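You operate a simulated robot arm through the tools that you are given. There is no shell and no other tool.

Carry out the task below with a simulated robot arm. There is one attempt and no reset: what you move stays moved.

Task
Press the pin home in the green block and put the block back.
Fine: use the pin press; raise the ram before the press tray comes out. Where these are worked on the way, their far stop is far enough and under half their travel is too little: press tray.

The check looks at the end state, three seconds after you hand in, the way a careful person would. Anything else that was tipped, shoved, dropped, spilled or broken makes it a failure.

Robot
A 7-joint arm with a two-finger parallel gripper, fixed in place. Base frame: the origin is at the foot of the arm, x ahead of it, y to its left, z up; the work surface is at about z = 856. Lengths are in mm, angles in degrees, forces in N, time in s.
With the tool pointing down near the work surface it reaches from about 520 to 960 mm from the base axis. Its first joint turns from -166.0 to 166.0 degrees. Payload 3.91 kg.
The tool frame sits at the grasp point between the pads (the TCP): z along the fingers, y along the line on which they close. The tips reach 30 mm beyond it. Largest opening 110 mm; finger width 20, thickness 10; the body of the gripper, 48 by 112 mm, starts 55 mm behind the TCP.
Orientation is that of the tool frame in the base frame, as a unit quaternion [x, y, z, w]. With the fingers straight down and closing along the base's y, the tool's x points along the base's -x, its y along +y and its z along -z.

Tools
- The arm moves only by the tool move_arm. Its arguments are lists of equal length, an entry for each row: "fingers": the gripper command, from -1 (fully open) to 1 (shut), values between in proportion; "delta_pos": the shift along the base's x, y, z in mm, a list of three; "dr": the turn, a rotation vector about the base's x, y, z in degrees, a list of three. In form: {"fingers": [fingers, ...], "delta_pos": [[dx, dy, dz], ...], "dr": [[wx, wy, wz], ...]}. A call has 1 to 20 rows; each row is the pose to reach, as a shift and turn from the pose commanded when the call began. A row lasts 0.2 s, in which the tool goes at most 50 mm and 8.6 degrees; a call with a longer step from one row to the next is refused whole, and so is a gripper value outside its range. Where a pose cannot be reached the arm comes as near as it can. A force on the tool above 70 N (or 10 N above the force at the start of the call, whichever is more), or a blocked arm, ends the call early, and 0.2 s more pass. The fingers move at their own pace (about 72 mm/s each) and stop on an object; they squeeze with about 22 N. The grip force told is the motor's: it shows also when the fingers shut on nothing. Time passes only in rows, and 0.2 s behind the last, so rows that repeat a pose let the fingers close. The reply holds the time, the measured pose of the TCP, the force on the tool along the base axes, the opening and the grip force, in the units named above and with some noise, with the torque about the TCP (base axes, N m) and any sound that the robot's microphone picked up.
- Cameras (640 x 400 px; columns grow to the right, rows downward): "scene" is fixed at [59.6, 491.7, 1445]; the picture's right is [-0.27, -0.96, 0.00], its down [-0.55, 0.15, -0.82] and it looks along [0.79, -0.22, -0.57] (base axes); focal length 309 px, centre (320, 200). "wrist" rides on the gripper at [72, 17, -103] in the tool frame; the picture's right is [-0.23, 0.97, 0.00], its down [-0.76, -0.18, -0.62] and it looks along [-0.61, -0.14, 0.78] (tool axes); focal length 222 px, centre (320, 200). There is no depth. A picture from a camera that has moved, and an enlarged one, comes with that camera's place and axes in the base frame and with its lens. The place of the scene camera against the robot may be out by one fixed shift of up to 25 mm in any direction.
- camera(camera): a new picture of that camera. The clock stands still meanwhile.
- slide_trunk(by): slides the trunk up (or, below 0, down) by that many mm; the arm rides with it, the base frame stays. It gives what a move gives, with no picture.
- enlarge(camera, box): a new picture of the part [left, top, right, bottom] of that camera's present view, enlarged. The clock stands still meanwhile.
- finish_job(): hands the job in; it is judged then, once.

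Places have to be worked out from the pictures, the camera data and where the tool is seen. Open the gripper and draw the arm clear of the work before you hand the job in, unless the task says otherwise.

The tools are called after "Call:" as name(argument=value, ...) on one line, values as JSON. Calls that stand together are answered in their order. move_arm: Moves the arm, as the interface text tells. Its arguments: {"type":"object","properties":{"fingers":{"type":"array","items":{"type":"number"}},"delta_pos":{"type":"array","items":{"type":"array","items":{"type":"number"}}},"dr":{"type":"array","items":{"type":"array","items":{"type":"number"}}}},"required":["fingers","delta_pos","dr"]} The other tools are called the same way: slide_trunk (by) slides the trunk up or down; camera (camera) takes a picture; enlarge (camera, box) takes an enlarged picture of a part of a camera's view; finish_job () hands the job in.

At the start:

```text
clock: 0.0
ee_pos: [571.2, 343.4, 1193.1]
tcp_rot: [0.0, 1.0, 0.0, 0.0]
ft_force: [-0.1, -0.2, -0.5]
moment: [0.01, -0.01, 0.02]
width: 109.9
grip_force: 0.1
trunk travel left (down, up): [-600.0, 82.0]
```

scene: 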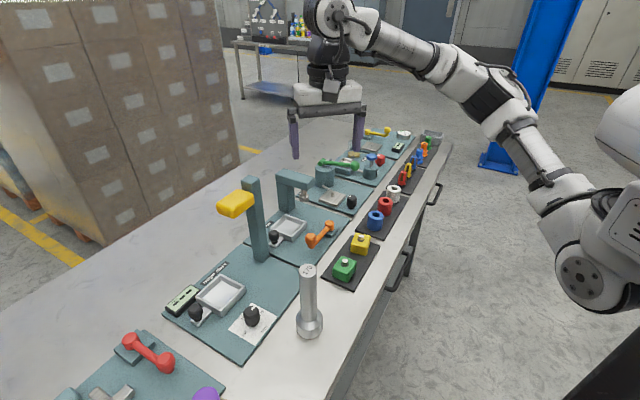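
wrist: 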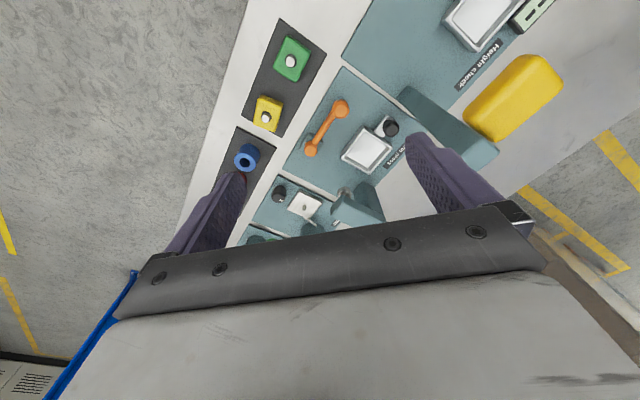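

I start by looking closely at the scene to identify the press, the block and the labels.

Call:
enlarge(camera="scene", box=[150, 150, 390, 300])

Call:
enlarge(camera="scene", box=[240, 110, 460, 250])

Call:
enlarge(camera="wrist", box=[180, 0, 580, 250])

Call:
enlarge(camera="scene", box=[40, 240, 360, 400])

```text
2.67 times, centred on (270, 225) of scene
camera zoom: at [59.6, 491.7, 1445.0], right [-0.27, -0.96, 0.0], down [-0.55, 0.15, -0.82], along [0.79, -0.22, -0.57], focal length 824 px, centre (453, 133)
```

zoom: 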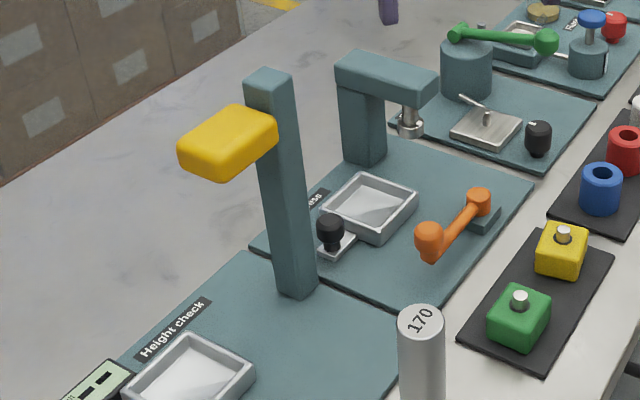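

```text
2.86 times, centred on (350, 180) of scene
camera zoom: at [59.6, 491.7, 1445.0], right [-0.27, -0.96, 0.0], down [-0.55, 0.15, -0.82], along [0.79, -0.22, -0.57], focal length 883 px, centre (234, 257)
```

zoom: 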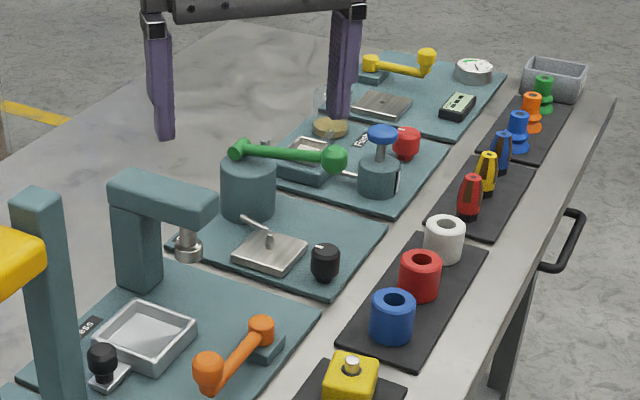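

```text
1.60 times, centred on (380, 125) of wrist
camera zoom: at [498.3, 360.5, 1295.3], right [0.23, 0.97, 0.0], down [0.76, -0.18, 0.62], along [0.61, -0.14, -0.78], focal length 355 px, centre (224, 320)
```

zoom: 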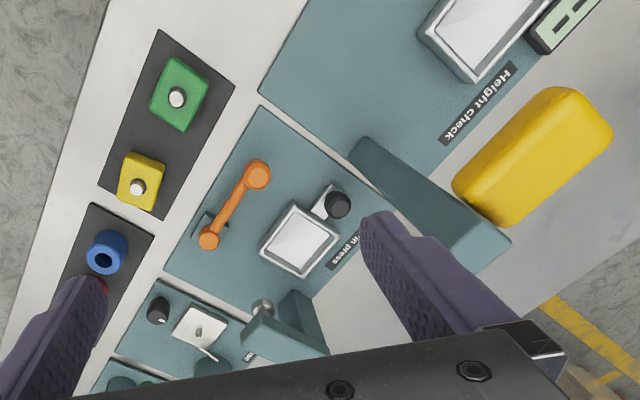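

```text
2.00 times, centred on (200, 320) of scene
camera zoom: at [59.6, 491.7, 1445.0], right [-0.27, -0.96, 0.0], down [-0.55, 0.15, -0.82], along [0.79, -0.22, -0.57], focal length 618 px, centre (560, -40)
```

zoom: 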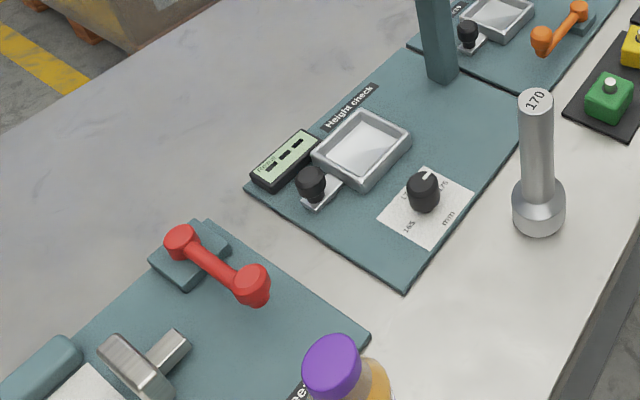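

The press is the plate with the silver ram, tray with black knob and orange lever. I enlarge further to understand its parts.

Call:
enlarge(camera="scene", box=[250, 160, 350, 222])

Call:
enlarge(camera="scene", box=[250, 210, 350, 272])

Call:
enlarge(camera="wrist", box=[280, 60, 440, 160])

Call:
enlarge(camera="scene", box=[310, 220, 400, 300])

```text
6.40 times, centred on (300, 191) of scene
camera zoom: at [59.6, 491.7, 1445.0], right [-0.27, -0.96, 0.0], down [-0.55, 0.15, -0.82], along [0.79, -0.22, -0.57], focal length 1979 px, centre (448, 258)
```

zoom: 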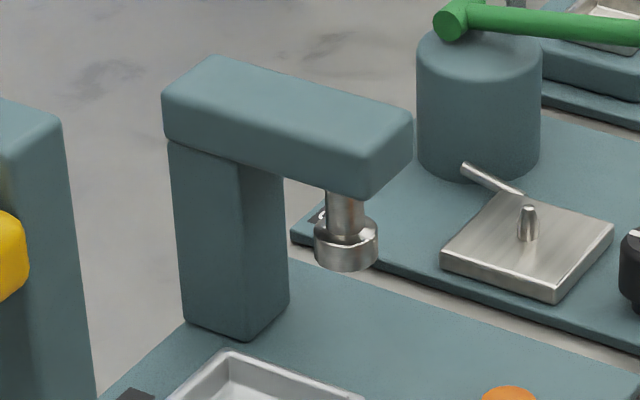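

```text
6.40 times, centred on (300, 241) of scene
camera zoom: at [59.6, 491.7, 1445.0], right [-0.27, -0.96, 0.0], down [-0.55, 0.15, -0.82], along [0.79, -0.22, -0.57], focal length 1979 px, centre (448, -62)
```

zoom: 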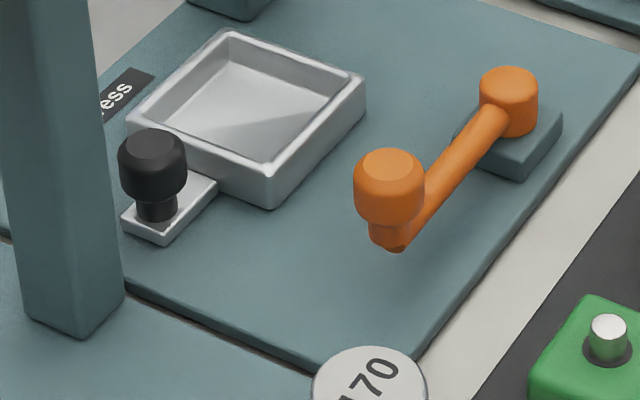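

```text
4.00 times, centred on (360, 110) of wrist
camera zoom: at [498.3, 360.5, 1295.3], right [0.23, 0.97, 0.0], down [0.76, -0.18, 0.62], along [0.61, -0.14, -0.78], focal length 888 px, centre (160, 560)
```

zoom: 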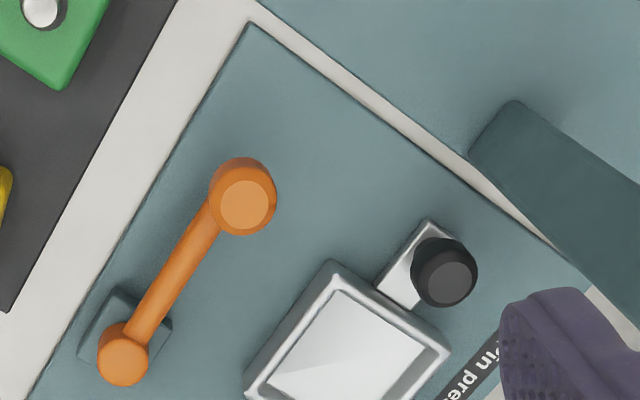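

```text
5.00 times, centred on (355, 260) of scene
camera zoom: at [59.6, 491.7, 1445.0], right [-0.27, -0.96, 0.0], down [-0.55, 0.15, -0.82], along [0.79, -0.22, -0.57], focal length 1546 px, centre (145, -100)
```

zoom: 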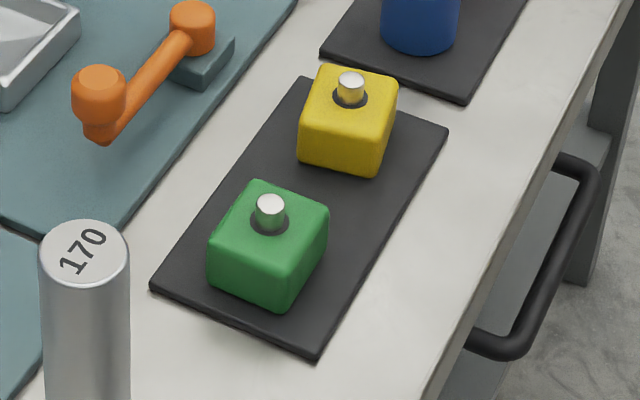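

The press plate, tray and mats look rotated about 45° to the base. I turn the tool +45° and move above the press (staying high over the gauge column) for accurate views.

Call:
move_arm(fingers=[-1, -1, -1, -1, -1, -1, -1], delta_pos=[[15, 2, 5], [30, 4, 10], [45, 5, 15], [60, 6, 20], [75, 8, 20], [93, 10, 20], [93, 10, 20]], dr=[[0, 0, 8], [0, 0, 16], [0, 0, 24], [0, 0, 32], [0, 0, 40], [0, 0, 45], [0, 0, 45]])

Call:
camera(camera="wrist")

Call:
camera(camera="scene")

```text
clock: 1.6
ee_pos: [664.1, 352.7, 1213.7]
tcp_rot: [-0.384, 0.923, 0.0, 0.0]
ft_force: [0.5, 0.7, 0.8]
moment: [0.0, -0.01, -0.02]
width: 109.8
grip_force: 0.1
trunk travel left (down, up): [-600.0, 82.0]
```

```text
taken
camera wrist: at [599.9, 314.4, 1316.0], right [-0.53, 0.85, 0.0], down [0.66, 0.41, 0.62], along [0.53, 0.33, -0.78], focal length 222 px, centre (320, 200)
```

wrist: 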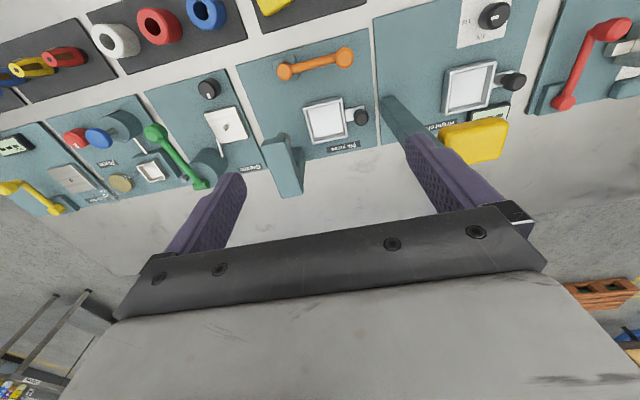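

```text
taken
```

scene: 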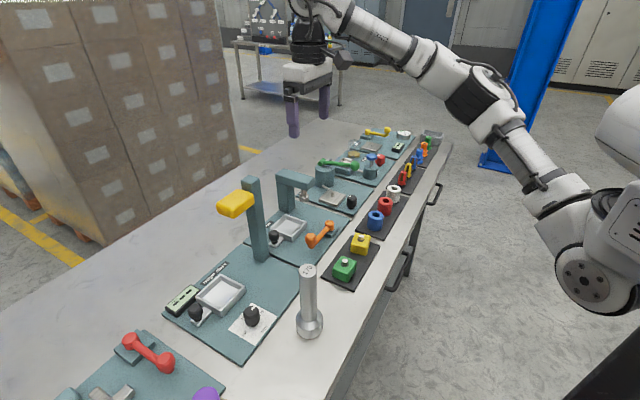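

From here I enlarge the press, and the lever, to refine positions and check the bench angle.

Call:
enlarge(camera="wrist", box=[230, 30, 390, 130])

Call:
enlarge(camera="wrist", box=[240, 100, 400, 200])

```text
4.00 times, centred on (310, 80) of wrist
camera zoom: at [599.9, 314.4, 1316.0], right [-0.53, 0.85, 0.0], down [0.66, 0.41, 0.62], along [0.53, 0.33, -0.78], focal length 888 px, centre (360, 680)
```

zoom: 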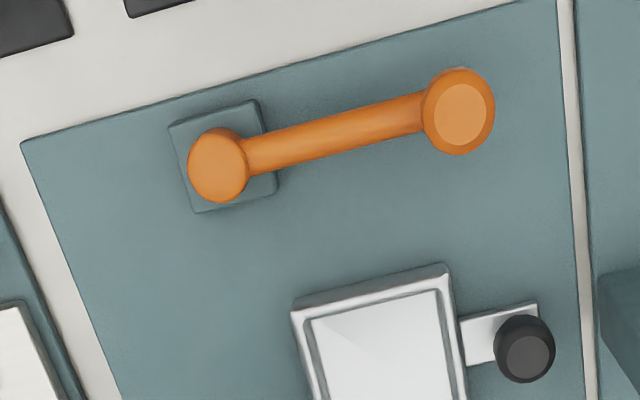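

```text
4.00 times, centred on (320, 150) of wrist
camera zoom: at [599.9, 314.4, 1316.0], right [-0.53, 0.85, 0.0], down [0.66, 0.41, 0.62], along [0.53, 0.33, -0.78], focal length 888 px, centre (320, 400)
```

zoom: 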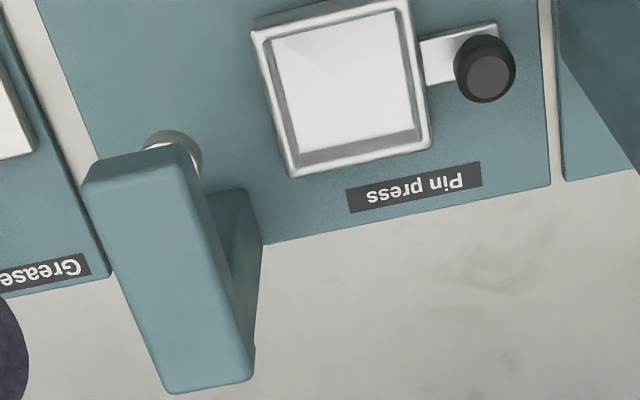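

Triangulating two views: lever hub ≈ (687, 297, top 886), lever knob ≈ (615, 368, top 924), tray centre ≈ (720, 403), green block ≈ (535, 308). I move above the green block for a close look.

Call:
move_arm(fingers=[-1, -1, -1, -1, -1, -1, -1], delta_pos=[[-30, -10, -20], [-60, -20, -50], [-90, -30, -80], [-115, -38, -115], [-129, -44, -150], [-129, -44, -173], [-129, -44, -173]], dr=[[0, 0, 0], [0, 0, 0], [0, 0, 0], [0, 0, 0], [0, 0, 0], [0, 0, 0], [0, 0, 0]])

Call:
camera(camera="wrist")

Call:
enlarge(camera="scene", box=[270, 150, 430, 250])

```text
clock: 3.2
ee_pos: [533.7, 309.5, 1039.8]
tcp_rot: [-0.383, 0.924, 0.0, 0.0]
ft_force: [0.6, 0.2, 0.5]
moment: [-0.02, 0.02, 0.0]
width: 110.2
grip_force: 0.2
trunk travel left (down, up): [-600.0, 82.0]
```

```text
taken
camera wrist: at [470.3, 270.4, 1142.8], right [-0.53, 0.85, 0.0], down [0.66, 0.41, 0.62], along [0.53, 0.33, -0.78], focal length 222 px, centre (320, 200)
```

wrist: 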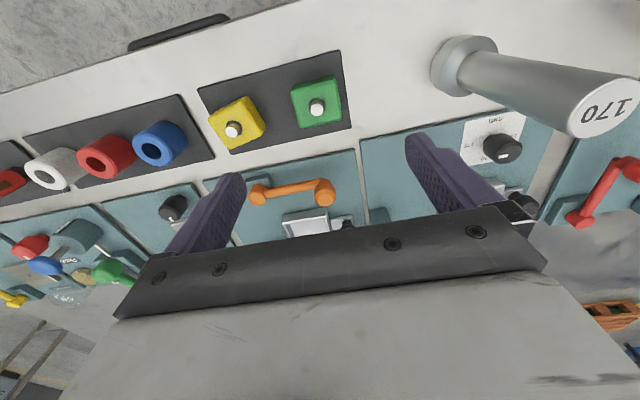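

```text
4.00 times, centred on (350, 200) of scene
camera zoom: at [59.6, 491.7, 1445.0], right [-0.27, -0.96, 0.0], down [-0.55, 0.15, -0.82], along [0.79, -0.22, -0.57], focal length 1237 px, centre (200, 200)
```

zoom: 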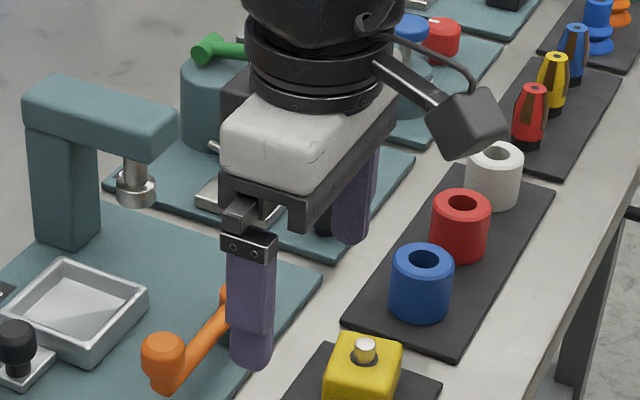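

I zoom the wrist view on the green block to measure its corners and orientation.

Call:
enlarge(camera="wrist", box=[260, 60, 372, 130])

Call:
enlarge(camera="wrist", box=[180, 50, 292, 120])

Call:
enlarge(camera="wrist", box=[240, 150, 400, 250])

```text
5.71 times, centred on (316, 95) of wrist
camera zoom: at [470.3, 270.4, 1142.8], right [-0.53, 0.85, 0.0], down [0.66, 0.41, 0.62], along [0.53, 0.33, -0.78], focal length 1269 px, centre (343, 800)
```

zoom: 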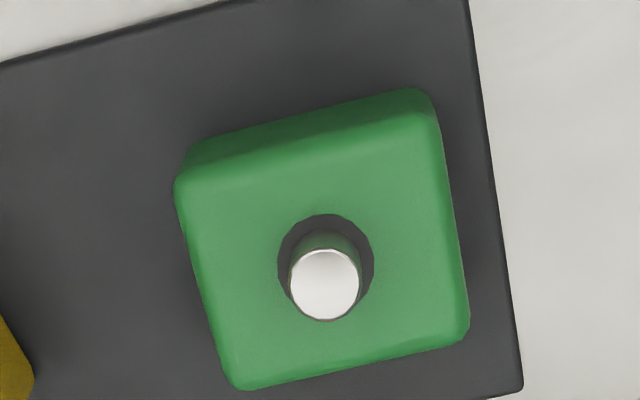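

```text
5.71 times, centred on (236, 85) of wrist
camera zoom: at [470.3, 270.4, 1142.8], right [-0.53, 0.85, 0.0], down [0.66, 0.41, 0.62], along [0.53, 0.33, -0.78], focal length 1269 px, centre (800, 857)
```

zoom: 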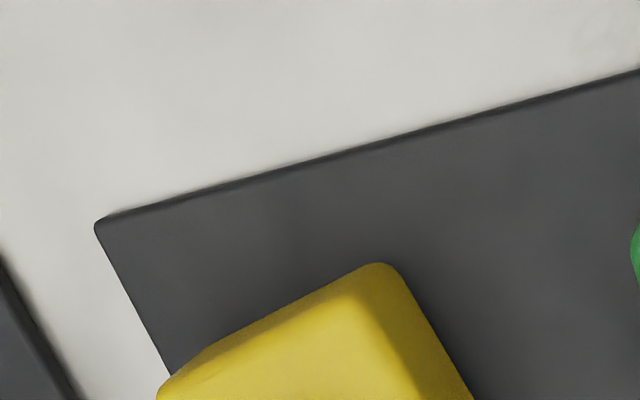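

```text
4.00 times, centred on (320, 200) of wrist
camera zoom: at [470.3, 270.4, 1142.8], right [-0.53, 0.85, 0.0], down [0.66, 0.41, 0.62], along [0.53, 0.33, -0.78], focal length 888 px, centre (320, 200)
```

zoom: 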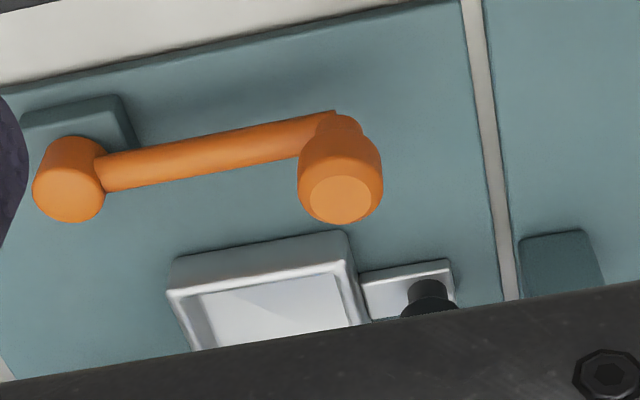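

The green block is at ≈ (534, 306) with its pin ~13 mm proud (pin top z ≈ 897). Next I look down at the tray and ram from above the press.

Call:
move_arm(fingers=[-1, -1, -1, -1, -1, -1, -1, -1], delta_pos=[[0, 0, 40], [20, 10, 75], [60, 30, 80], [100, 50, 80], [140, 70, 80], [175, 88, 80], [185, 94, 80], [185, 94, 80]], dr=[[0, 0, 0], [0, 0, 0], [0, 0, 0], [0, 0, 0], [0, 0, 0], [0, 0, 0], [0, 0, 0], [0, 0, 0]])

Call:
camera(camera="wrist")

Call:
enlarge(camera="wrist", box=[240, 50, 400, 150])

Call:
enlarge(camera="scene", box=[200, 120, 360, 220])

```text
clock: 5.0
ee_pos: [720.1, 403.7, 1120.7]
tcp_rot: [-0.383, 0.924, -0.001, -0.001]
ft_force: [-0.5, -0.4, -0.1]
moment: [0.0, -0.03, -0.02]
width: 109.8
grip_force: 0.1
trunk travel left (down, up): [-600.0, 82.0]
```

```text
taken
camera wrist: at [657.3, 365.0, 1222.6], right [-0.53, 0.85, 0.0], down [0.66, 0.41, 0.62], along [0.53, 0.33, -0.78], focal length 222 px, centre (320, 200)
```

wrist: 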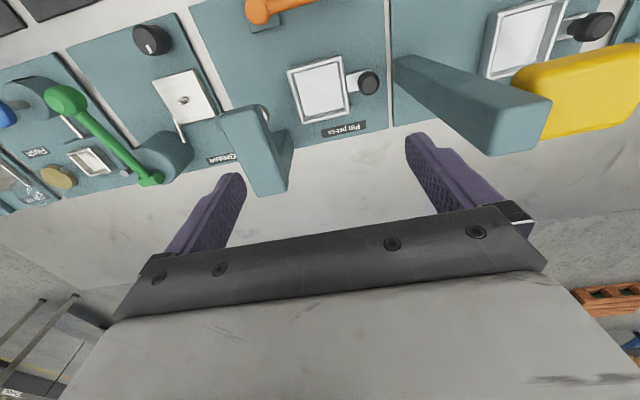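

```text
4.00 times, centred on (320, 100) of wrist
camera zoom: at [657.3, 365.0, 1222.6], right [-0.53, 0.85, 0.0], down [0.66, 0.41, 0.62], along [0.53, 0.33, -0.78], focal length 888 px, centre (320, 600)
```

zoom: 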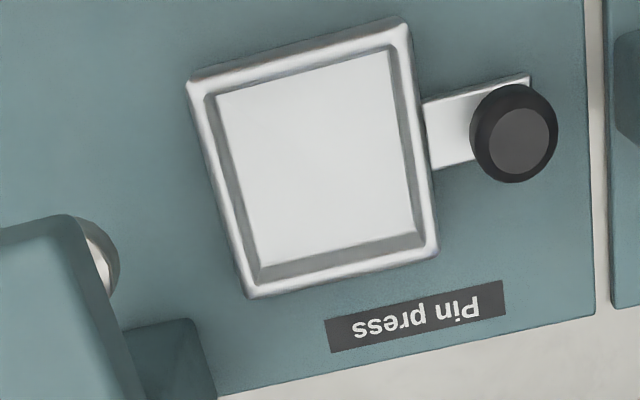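

```text
4.00 times, centred on (280, 170) of scene
camera zoom: at [59.6, 491.7, 1445.0], right [-0.27, -0.96, 0.0], down [-0.55, 0.15, -0.82], along [0.79, -0.22, -0.57], focal length 1237 px, centre (480, 320)
```

zoom: 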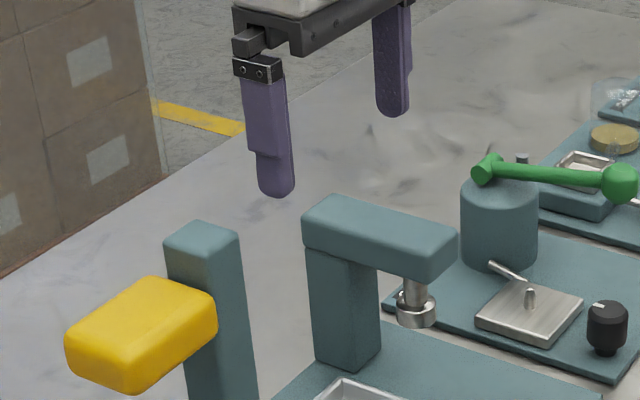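

The tray rim is ~74 mm square centred ≈ (724, 406), knob ≈ (676, 455, top 902), ram ≈ s 310. The gauge column next to the tray knob is a hazard, so I measure it and the press frame in this view.

Call:
enlarge(camera="wrist", box=[380, 50, 572, 170])

Call:
enlarge(camera="wrist", box=[200, 90, 328, 170])

Call:
enlarge(camera="wrist", box=[230, 0, 326, 60])

```text
3.33 times, centred on (476, 110) of wrist
camera zoom: at [657.3, 365.0, 1222.6], right [-0.53, 0.85, 0.0], down [0.66, 0.41, 0.62], along [0.53, 0.33, -0.78], focal length 740 px, centre (-200, 500)
```

zoom: 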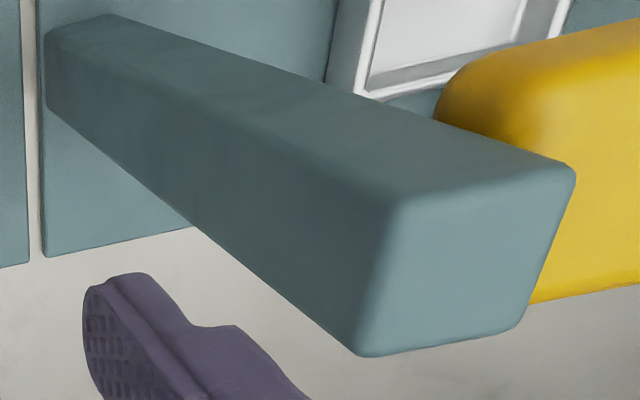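

```text
5.00 times, centred on (264, 130) of wrist
camera zoom: at [657.3, 365.0, 1222.6], right [-0.53, 0.85, 0.0], down [0.66, 0.41, 0.62], along [0.53, 0.33, -0.78], focal length 1111 px, centre (600, 550)
```

zoom: 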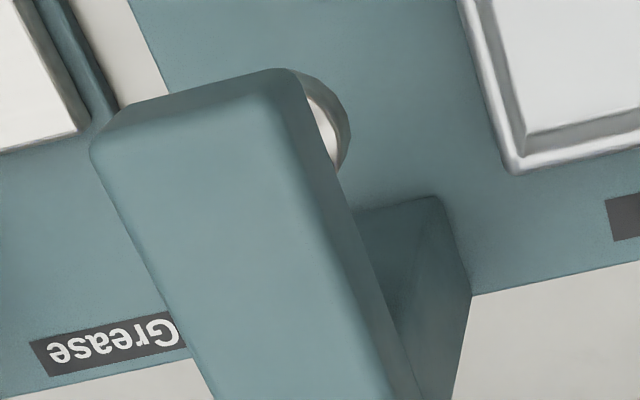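

```text
6.67 times, centred on (278, 30) of wrist
camera zoom: at [657.3, 365.0, 1222.6], right [-0.53, 0.85, 0.0], down [0.66, 0.41, 0.62], along [0.53, 0.33, -0.78], focal length 1481 px, centre (600, 1333)
```

zoom: 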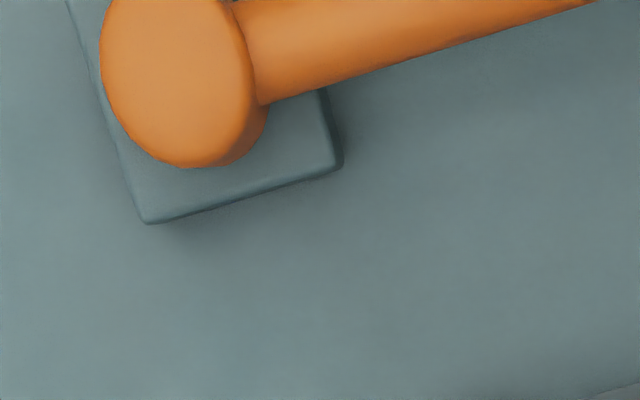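

Column is at s≈90–116, r≈786–814 (top ≈1088), press frame top ≈972. I now go above the green block with the fingers partly closed to about 75 mm.

Call:
move_arm(fingers=[-0.36, -0.36, -0.36, -0.36, -0.36, -0.36, -0.36], delta_pos=[[-40, -21, 0], [-80, -42, 0], [-120, -63, -20], [-155, -81, -50], [-180, -94, -85], [-186.7, -97.4, -130], [-186.7, -97.4, -150]], dr=[[0, 0, 0], [0, 0, 0], [0, 0, 0], [0, 0, 0], [0, 0, 0], [0, 0, 0], [0, 0, 0]])

Call:
camera(camera="wrist")

Call:
enlarge(camera="scene", box=[280, 190, 408, 290])

```text
clock: 6.6
ee_pos: [532.2, 305.9, 970.6]
tcp_rot: [-0.383, 0.924, 0.0, 0.0]
ft_force: [-0.5, 0.1, 0.2]
moment: [0.0, 0.0, 0.0]
width: 74.9
grip_force: 0.1
trunk travel left (down, up): [-600.0, 82.0]
```

```text
taken
camera wrist: at [468.8, 266.8, 1072.2], right [-0.53, 0.85, 0.0], down [0.66, 0.41, 0.62], along [0.53, 0.33, -0.78], focal length 222 px, centre (320, 200)
```

wrist: 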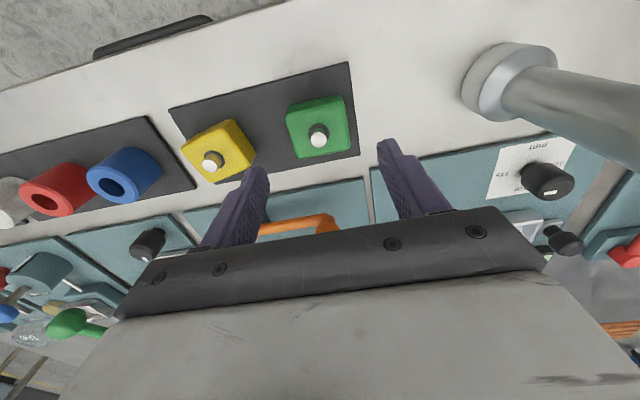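

```text
4.00 times, centred on (344, 240) of scene
camera zoom: at [59.6, 491.7, 1445.0], right [-0.27, -0.96, 0.0], down [-0.55, 0.15, -0.82], along [0.79, -0.22, -0.57], focal length 1237 px, centre (224, 40)
```

zoom: 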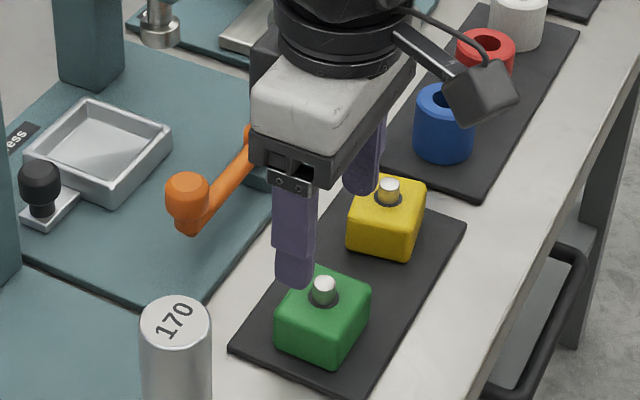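

Closer view of the block to refine its centre and height before descending.

Call:
enlarge(camera="wrist", box=[264, 84, 376, 164])

```text
5.00 times, centred on (320, 124) of wrist
camera zoom: at [468.8, 266.8, 1072.2], right [-0.53, 0.85, 0.0], down [0.66, 0.41, 0.62], along [0.53, 0.33, -0.78], focal length 1111 px, centre (320, 580)
```

zoom: 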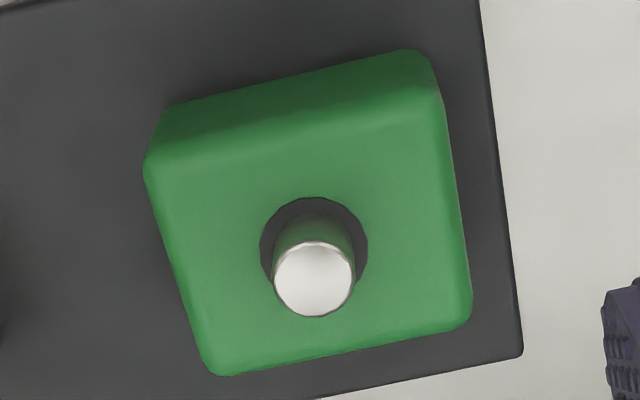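

Block is 49 × 42 × 24 mm, top z ≈ 884, centre ≈ (533.5, 306), aligned with the bench. I descend to TCP z 902 (tips 871) and close on it along the bench direction.

Call:
move_arm(fingers=[-0.36, -0.36, -0.36, -0.36, 0.0, 0.3, 0.6, 1, 1], delta_pos=[[0, 0, -30], [0, 0, -55], [0, 0, -68], [0, 0, -68], [0, 0, -68], [0, 0, -68], [0, 0, -68], [0, 0, -68], [0, 0, -68]], dr=[[0, 0, 0], [0, 0, 0], [0, 0, 0], [0, 0, 0], [0, 0, 0], [0, 0, 0], [0, 0, 0], [0, 0, 0], [0, 0, 0]])

Call:
enlarge(camera="scene", box=[280, 190, 408, 290])

Call:
enlarge(camera="wrist", box=[232, 90, 392, 190])

```text
clock: 8.6
ee_pos: [531.7, 306.6, 902.6]
tcp_rot: [-0.383, 0.924, 0.001, 0.0]
ft_force: [0.0, -0.2, 0.1]
moment: [0.01, -0.01, 0.04]
width: 51.4
grip_force: 21.9
trunk travel left (down, up): [-600.0, 82.0]
```

```text
4.00 times, centred on (344, 240) of scene
camera zoom: at [59.6, 491.7, 1445.0], right [-0.27, -0.96, 0.0], down [-0.55, 0.15, -0.82], along [0.79, -0.22, -0.57], focal length 1237 px, centre (224, 40)
```

zoom: 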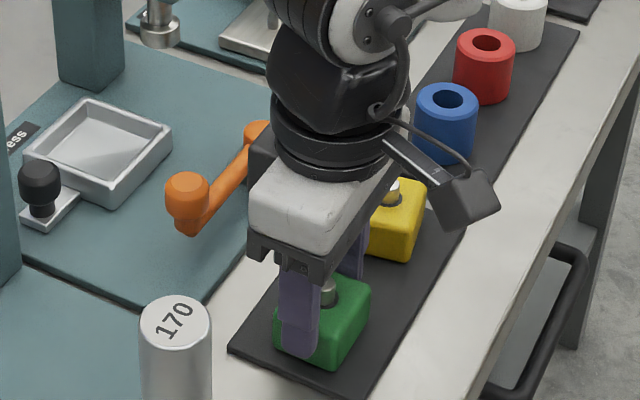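

```text
4.00 times, centred on (312, 140) of wrist
camera zoom: at [469.7, 266.7, 1004.5], right [-0.53, 0.85, 0.0], down [0.66, 0.41, 0.62], along [0.53, 0.33, -0.78], focal length 888 px, centre (352, 440)
```

zoom: 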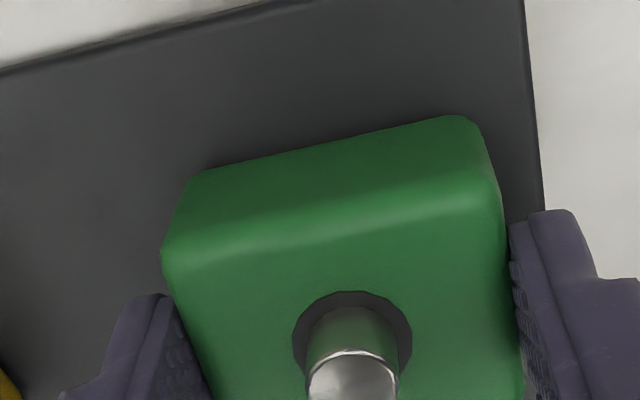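

The block is gripped (51 mm, 22 N). I lift it and carry it over the lever to above the tray.

Call:
move_arm(fingers=[1, 1, 1, 1, 1, 1, 1, 1, 1], delta_pos=[[0, 0, 30], [0, 0, 70], [15, 8, 105], [55, 29, 110], [95, 50, 110], [135, 71, 110], [172, 90, 110], [190.4, 100, 110], [190.4, 100, 110]], dr=[[0, 0, 0], [0, 0, 0], [0, 0, 0], [0, 0, 0], [0, 0, 0], [0, 0, 0], [0, 0, 0], [0, 0, 0], [0, 0, 0]])

Call:
camera(camera="wrist")

Call:
enlarge(camera="scene", box=[220, 150, 380, 250])

```text
clock: 10.6
ee_pos: [723.2, 405.7, 1012.7]
tcp_rot: [-0.383, 0.924, 0.0, 0.0]
ft_force: [0.0, -0.2, -0.9]
moment: [0.0, 0.0, -0.02]
width: 51.3
grip_force: 22.4
trunk travel left (down, up): [-600.0, 82.0]
```

```text
taken
camera wrist: at [658.9, 367.5, 1114.5], right [-0.53, 0.85, 0.0], down [0.66, 0.41, 0.62], along [0.53, 0.33, -0.78], focal length 222 px, centre (320, 200)
```

wrist: 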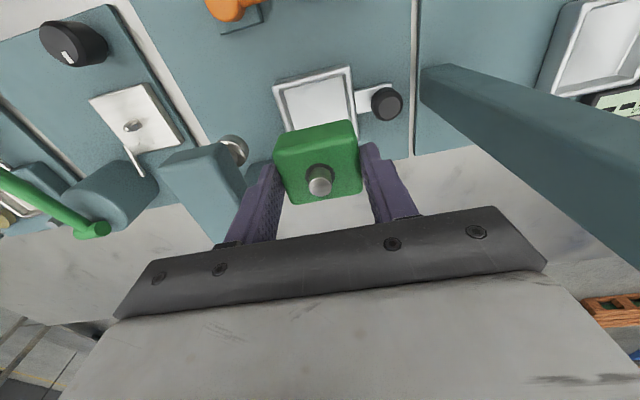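

```text
4.00 times, centred on (300, 200) of scene
camera zoom: at [59.6, 491.7, 1445.0], right [-0.27, -0.96, 0.0], down [-0.55, 0.15, -0.82], along [0.79, -0.22, -0.57], focal length 1237 px, centre (400, 200)
```

zoom: 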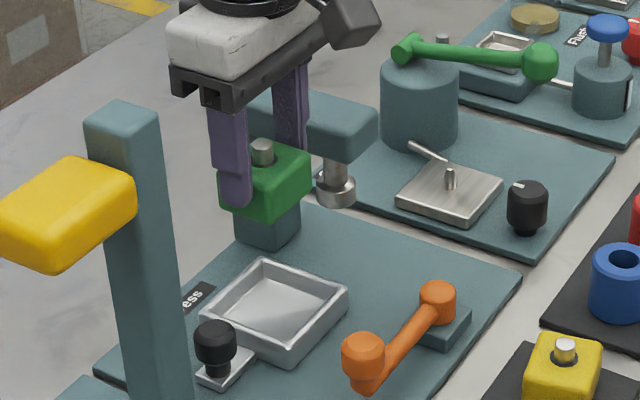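

I refine the tray position with a zoomed view from here (tray seen between camera and the held block).

Call:
enlarge(camera="wrist", box=[250, 50, 410, 150])

Call:
enlarge(camera="wrist", box=[150, 110, 278, 190])

```text
4.00 times, centred on (330, 100) of wrist
camera zoom: at [658.9, 367.5, 1114.5], right [-0.53, 0.85, 0.0], down [0.66, 0.41, 0.62], along [0.53, 0.33, -0.78], focal length 888 px, centre (280, 600)
```

zoom: 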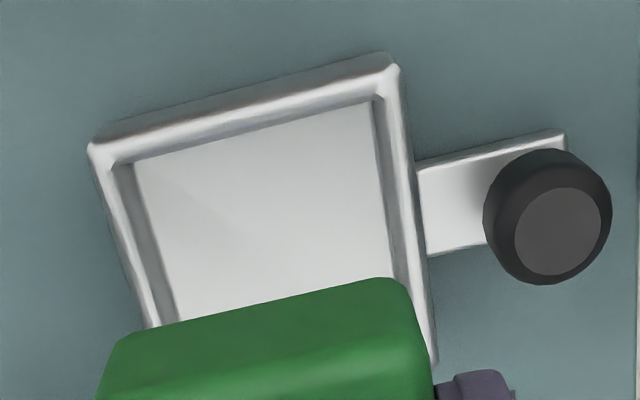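

```text
5.00 times, centred on (214, 150) of wrist
camera zoom: at [658.9, 367.5, 1114.5], right [-0.53, 0.85, 0.0], down [0.66, 0.41, 0.62], along [0.53, 0.33, -0.78], focal length 1111 px, centre (850, 450)
```

zoom: 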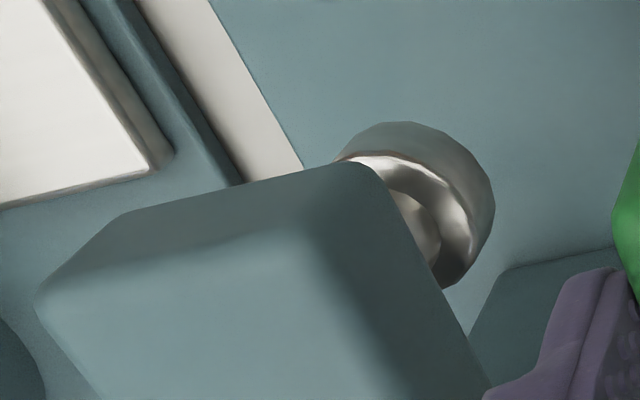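

Tray centre confirmed at ≈ (724, 406.4), rim z ≈ 878. I lower the block to just above the tray floor in small steps and watch the force.

Call:
move_arm(fingers=[1, 1, 1, 1, 1], delta_pos=[[0.3, 0, -40], [0.3, 0, -70], [0.3, 0, -88], [0.3, 0, -95], [0.3, 0, -95]], dr=[[0, 0, 0], [0, 0, 0], [0, 0, 0], [0, 0, 0], [0, 0, 0]])

Call:
enlarge(camera="scene", box=[240, 180, 352, 250])

Call:
camera(camera="wrist")

```text
clock: 11.8
ee_pos: [725.0, 406.1, 916.8]
tcp_rot: [-0.382, 0.924, 0.0, 0.001]
ft_force: [0.5, 0.6, -1.4]
moment: [-0.01, -0.01, 0.01]
width: 51.5
grip_force: 22.1
trunk travel left (down, up): [-600.0, 82.0]
```

```text
5.71 times, centred on (296, 215) of scene
camera zoom: at [59.6, 491.7, 1445.0], right [-0.27, -0.96, 0.0], down [-0.55, 0.15, -0.82], along [0.79, -0.22, -0.57], focal length 1767 px, centre (457, 114)
```

zoom: 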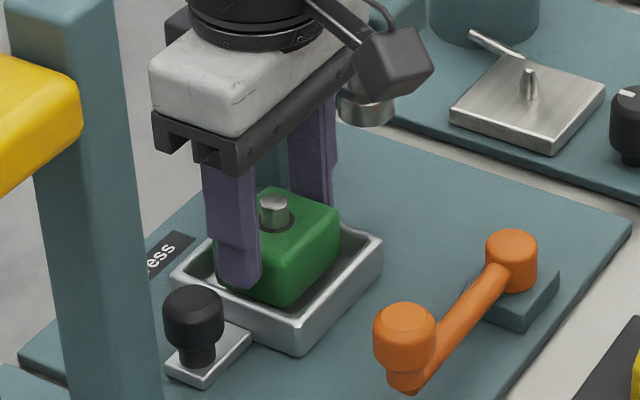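

```text
taken
camera wrist: at [660.5, 366.6, 1018.5], right [-0.53, 0.85, 0.0], down [0.66, 0.41, 0.62], along [0.53, 0.33, -0.78], focal length 222 px, centre (320, 200)
```

wrist: 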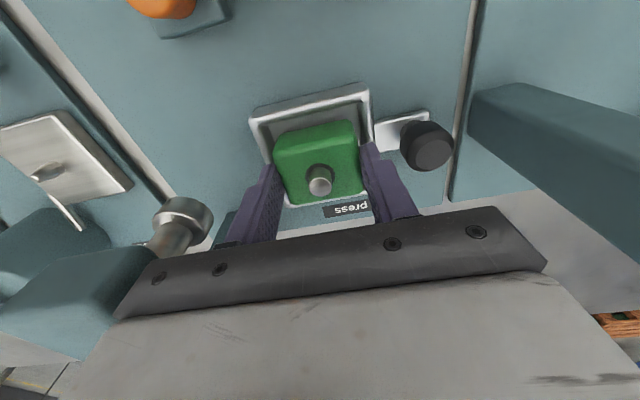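

No contact yet; I lower 3 mm more and read the force.

Call:
move_arm(fingers=[1, 1, 1], delta_pos=[[0, 0, -1.5], [0, 0, -3], [0, 0, -3]], dr=[[0, 0, 0], [0, 0, 0], [0, 0, 0]])

Call:
enlarge(camera="wrist", box=[240, 70, 400, 170])

```text
clock: 12.6
ee_pos: [724.0, 405.8, 913.1]
tcp_rot: [-0.383, 0.924, -0.001, -0.001]
ft_force: [-0.2, -1.1, -1.3]
moment: [0.01, -0.01, 0.0]
width: 51.2
grip_force: 21.7
trunk travel left (down, up): [-600.0, 82.0]
```

```text
4.00 times, centred on (320, 120) of wrist
camera zoom: at [660.9, 367.2, 1016.2], right [-0.53, 0.85, 0.0], down [0.66, 0.41, 0.62], along [0.53, 0.33, -0.78], focal length 888 px, centre (320, 520)
```

zoom: 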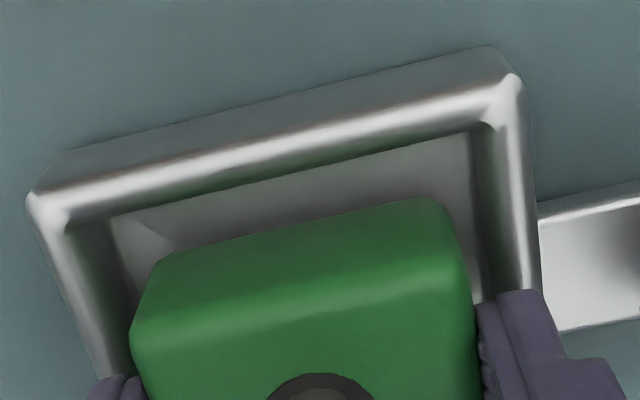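

Still no contact (about 1.3 N of block weight). I lower a further 2 mm.

Call:
move_arm(fingers=[1, 1, 1], delta_pos=[[0, 0, -1], [0, 0, -2], [0, 0, -2]], dr=[[0, 0, 0], [0, 0, 0], [0, 0, 0]])

```text
clock: 13.4
ee_pos: [723.0, 406.4, 911.7]
tcp_rot: [-0.382, 0.924, 0.0, 0.0]
ft_force: [-0.1, 0.3, -0.9]
moment: [0.04, -0.04, -0.04]
width: 51.3
grip_force: 21.6
trunk travel left (down, up): [-600.0, 82.0]
```

Still hanging; another 2 mm down.

Call:
move_arm(fingers=[1, 1, 1], delta_pos=[[0, 0, -1], [0, 0, -2], [0, 0, -2]], dr=[[0, 0, 0], [0, 0, 0], [0, 0, 0]])

Call:
enlarge(camera="scene", box=[260, 200, 324, 240])

```text
clock: 14.2
ee_pos: [724.0, 405.6, 910.9]
tcp_rot: [-0.383, 0.924, 0.001, 0.001]
ft_force: [1.8, 0.6, 4.8]
moment: [-0.05, 0.03, -0.01]
width: 51.6
grip_force: 22.4
trunk travel left (down, up): [-600.0, 82.0]
```

```text
10.00 times, centred on (292, 220) of scene
camera zoom: at [59.6, 491.7, 1445.0], right [-0.27, -0.96, 0.0], down [-0.55, 0.15, -0.82], along [0.79, -0.22, -0.57], focal length 3092 px, centre (600, 0)
```

zoom: 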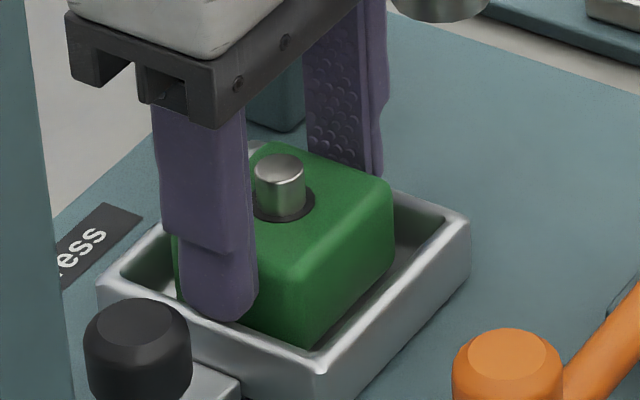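

Contact at TCP z ≈ 910 (force +5 N): block is seated. I open to ~64 mm to release, then rise straight up.

Call:
move_arm(fingers=[0.0, -0.16, -0.16, -0.16, -0.16, -0.16, -0.16], delta_pos=[[0, 0, 0], [0, 0, 0], [0, 0, 0], [0, 0, 10], [0, 0, 40], [0, 0, 80], [0, 0, 100]], dr=[[0, 0, 0], [0, 0, 0], [0, 0, 0], [0, 0, 0], [0, 0, 0], [0, 0, 0], [0, 0, 0]])

Call:
camera(camera="wrist")

Call:
enlarge(camera="wrist", box=[250, 50, 410, 150])

Call:
enlarge(camera="scene", box=[250, 180, 346, 240])

```text
clock: 15.8
ee_pos: [724.0, 406.2, 1009.2]
tcp_rot: [-0.383, 0.924, -0.001, 0.0]
ft_force: [-0.2, -0.3, -0.6]
moment: [-0.02, -0.01, -0.02]
width: 63.6
grip_force: 0.1
trunk travel left (down, up): [-600.0, 82.0]
```

```text
taken
camera wrist: at [660.1, 366.5, 1112.0], right [-0.53, 0.85, 0.0], down [0.66, 0.41, 0.62], along [0.53, 0.33, -0.78], focal length 222 px, centre (320, 200)
```

wrist: 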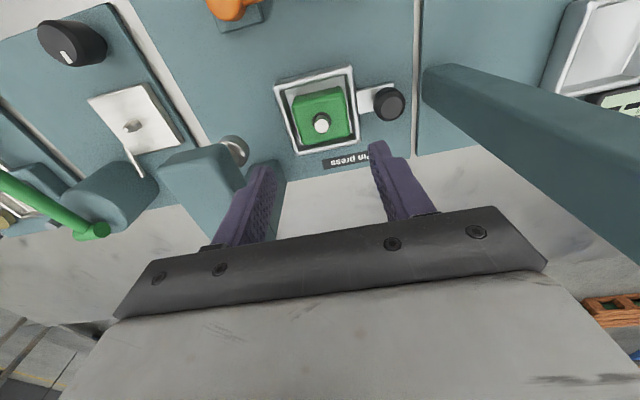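

```text
4.00 times, centred on (330, 100) of wrist
camera zoom: at [660.1, 366.5, 1112.0], right [-0.53, 0.85, 0.0], down [0.66, 0.41, 0.62], along [0.53, 0.33, -0.78], focal length 888 px, centre (280, 600)
```

zoom: 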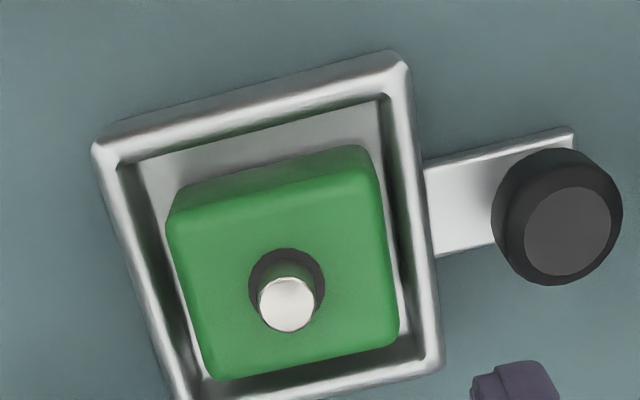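

```text
6.67 times, centred on (298, 210) of scene
camera zoom: at [59.6, 491.7, 1445.0], right [-0.27, -0.96, 0.0], down [-0.55, 0.15, -0.82], along [0.79, -0.22, -0.57], focal length 2061 px, centre (467, 133)
```

zoom: 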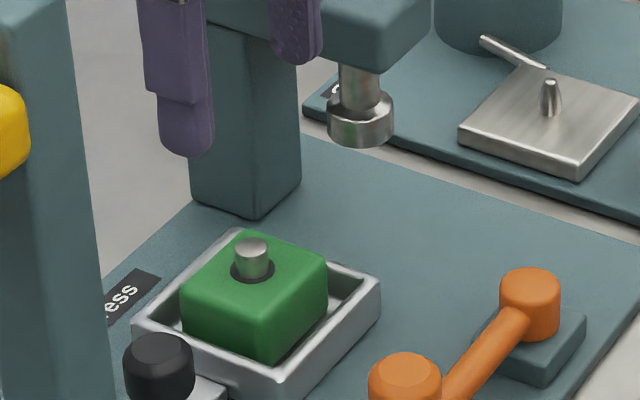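

The block sits centred in the tray. Now I close the fingers, lean the tool 8° away from the gauge column and position above the gap just outside the tray's near-column wall.

Call:
move_arm(fingers=[0.3, 1, 1, 1, 1], delta_pos=[[-20, 4, 0], [-40, 8, 0], [-56, 11.9, 0], [-56, 11.9, -20], [-56, 11.9, -40]], dr=[[2.83, 2.83, 0], [5.66, 5.66, 0], [5.66, 5.66, 0], [5.66, 5.66, 0], [5.66, 5.66, 0]])

Call:
camera(camera="wrist")

Call:
enlarge(camera="scene", box=[220, 150, 348, 230])

```text
clock: 17.0
ee_pos: [667.6, 420.0, 969.9]
tcp_rot: [-0.381, 0.922, 0.065, -0.027]
ft_force: [-0.9, 0.0, 0.1]
moment: [-0.01, -0.01, 0.01]
width: 0.1
grip_force: 22.2
trunk travel left (down, up): [-600.0, 82.0]
```

```text
taken
camera wrist: at [614.8, 370.1, 1073.4], right [-0.52, 0.84, 0.14], down [0.72, 0.35, 0.59], along [0.45, 0.41, -0.79], focal length 222 px, centre (320, 200)
```

wrist: 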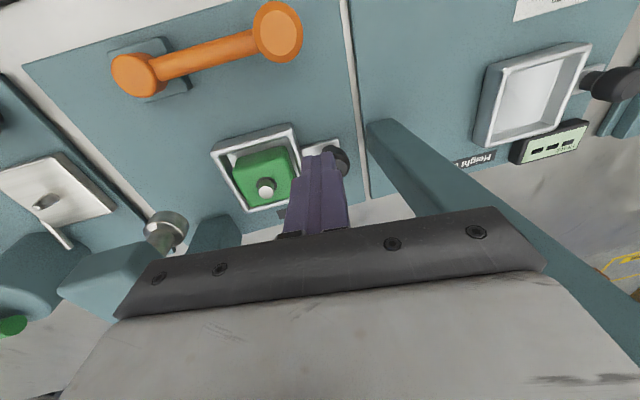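

```text
5.00 times, centred on (284, 190) of scene
camera zoom: at [59.6, 491.7, 1445.0], right [-0.27, -0.96, 0.0], down [-0.55, 0.15, -0.82], along [0.79, -0.22, -0.57], focal length 1546 px, centre (500, 250)
```

zoom: 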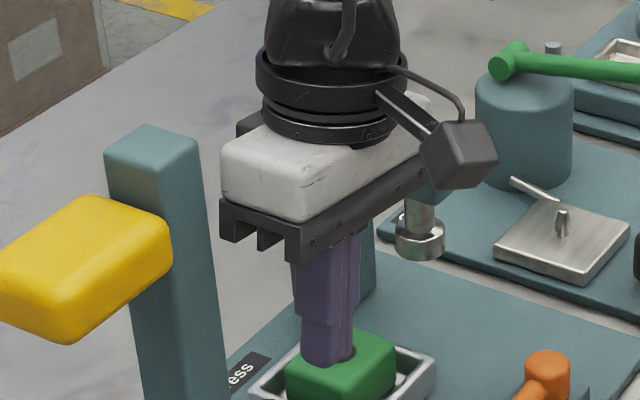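

Clearances look fine (body ~10 mm from column, fingertips just outside the tray wall). I lower to TCP z 900.

Call:
move_arm(fingers=[1, 1, 1, 1], delta_pos=[[0, 0, -30], [0, 0, -55], [0, 0, -70], [0, 0, -70]], dr=[[0, 0, 0], [0, 0, 0], [0, 0, 0], [0, 0, 0]])

Call:
camera(camera="wrist")

Call:
enlarge(camera="scene", box=[220, 170, 348, 250])

```text
clock: 18.0
ee_pos: [667.6, 418.3, 899.7]
tcp_rot: [-0.381, 0.922, 0.065, -0.026]
ft_force: [0.9, -0.6, -0.6]
moment: [0.02, -0.01, -0.01]
width: 0.0
grip_force: 22.1
trunk travel left (down, up): [-600.0, 82.0]
```

```text
taken
camera wrist: at [614.0, 369.1, 1003.9], right [-0.52, 0.84, 0.14], down [0.72, 0.35, 0.59], along [0.45, 0.41, -0.79], focal length 222 px, centre (320, 200)
```

wrist: 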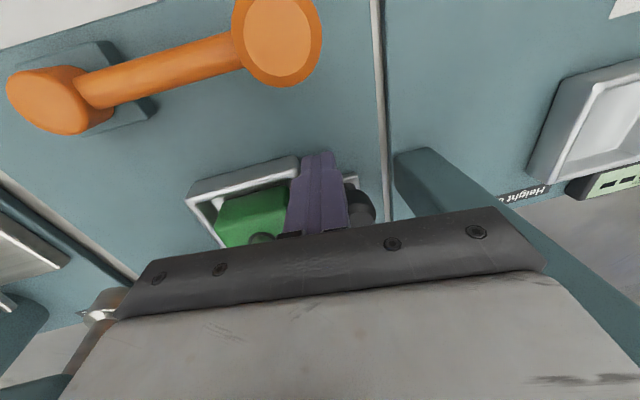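

```text
5.00 times, centred on (284, 210) of scene
camera zoom: at [59.6, 491.7, 1445.0], right [-0.27, -0.96, 0.0], down [-0.55, 0.15, -0.82], along [0.79, -0.22, -0.57], focal length 1546 px, centre (500, 150)
```

zoom: 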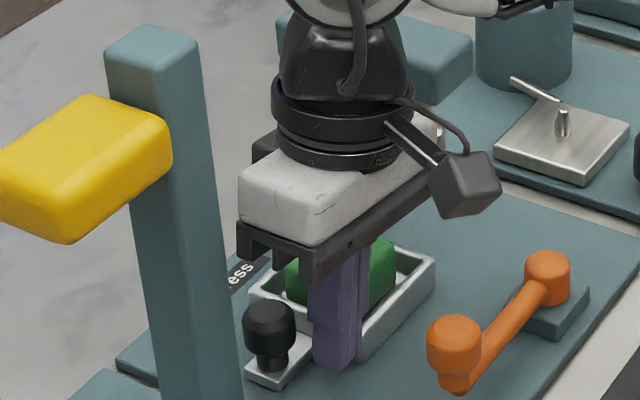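

Fingers are alongside the front part of the tray wall. I push slowly along the slide direction (+s) and watch the force.

Call:
move_arm(fingers=[1, 1, 1, 1, 1, 1, 1, 1, 1, 1, 1, 1], delta_pos=[[2.1, -2.1, 0], [4.2, -4.2, 0], [6.4, -6.4, 0], [8.5, -8.5, 0], [10.6, -10.6, 0], [13.4, -13.4, 0], [16.3, -16.3, 0], [19.1, -19.1, 0], [21.9, -21.9, 0], [24.7, -24.7, 0], [27.6, -27.6, 0], [27.6, -27.6, 0]], dr=[[0, 0, 0], [0, 0, 0], [0, 0, 0], [0, 0, 0], [0, 0, 0], [0, 0, 0], [0, 0, 0], [0, 0, 0], [0, 0, 0], [0, 0, 0], [0, 0, 0], [0, 0, 0]])

Call:
enlarge(camera="scene", box=[220, 170, 348, 250])

Call:
camera(camera="wrist")

```text
clock: 20.6
ee_pos: [695.8, 391.0, 901.3]
tcp_rot: [-0.382, 0.922, 0.065, -0.027]
ft_force: [-0.6, -0.6, -0.6]
moment: [-0.03, -0.03, 0.0]
width: 0.0
grip_force: 22.3
trunk travel left (down, up): [-600.0, 82.0]
```

```text
5.00 times, centred on (284, 210) of scene
camera zoom: at [59.6, 491.7, 1445.0], right [-0.27, -0.96, 0.0], down [-0.55, 0.15, -0.82], along [0.79, -0.22, -0.57], focal length 1546 px, centre (500, 150)
```

zoom: 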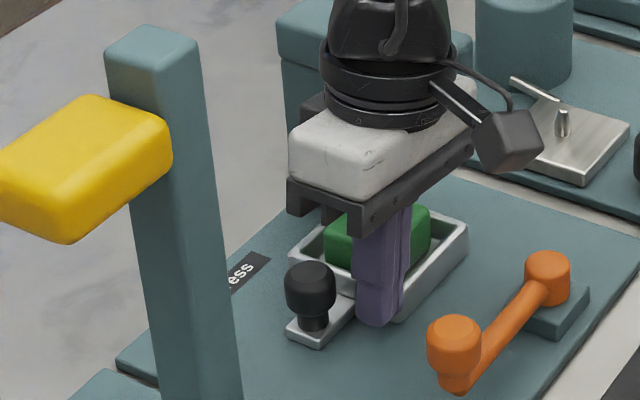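

```text
taken
camera wrist: at [642.9, 340.4, 1003.8], right [-0.52, 0.84, 0.14], down [0.72, 0.35, 0.59], along [0.45, 0.41, -0.79], focal length 222 px, centre (320, 200)
```

wrist: 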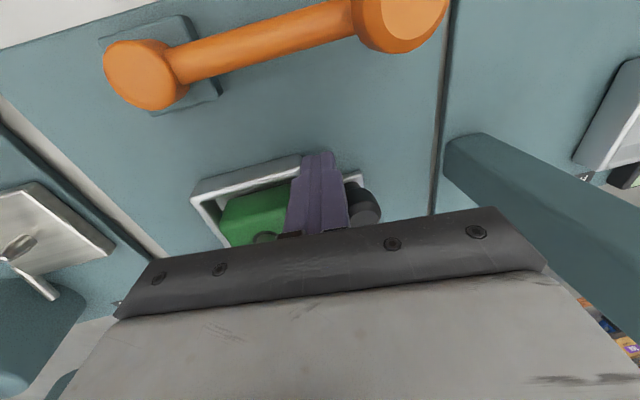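

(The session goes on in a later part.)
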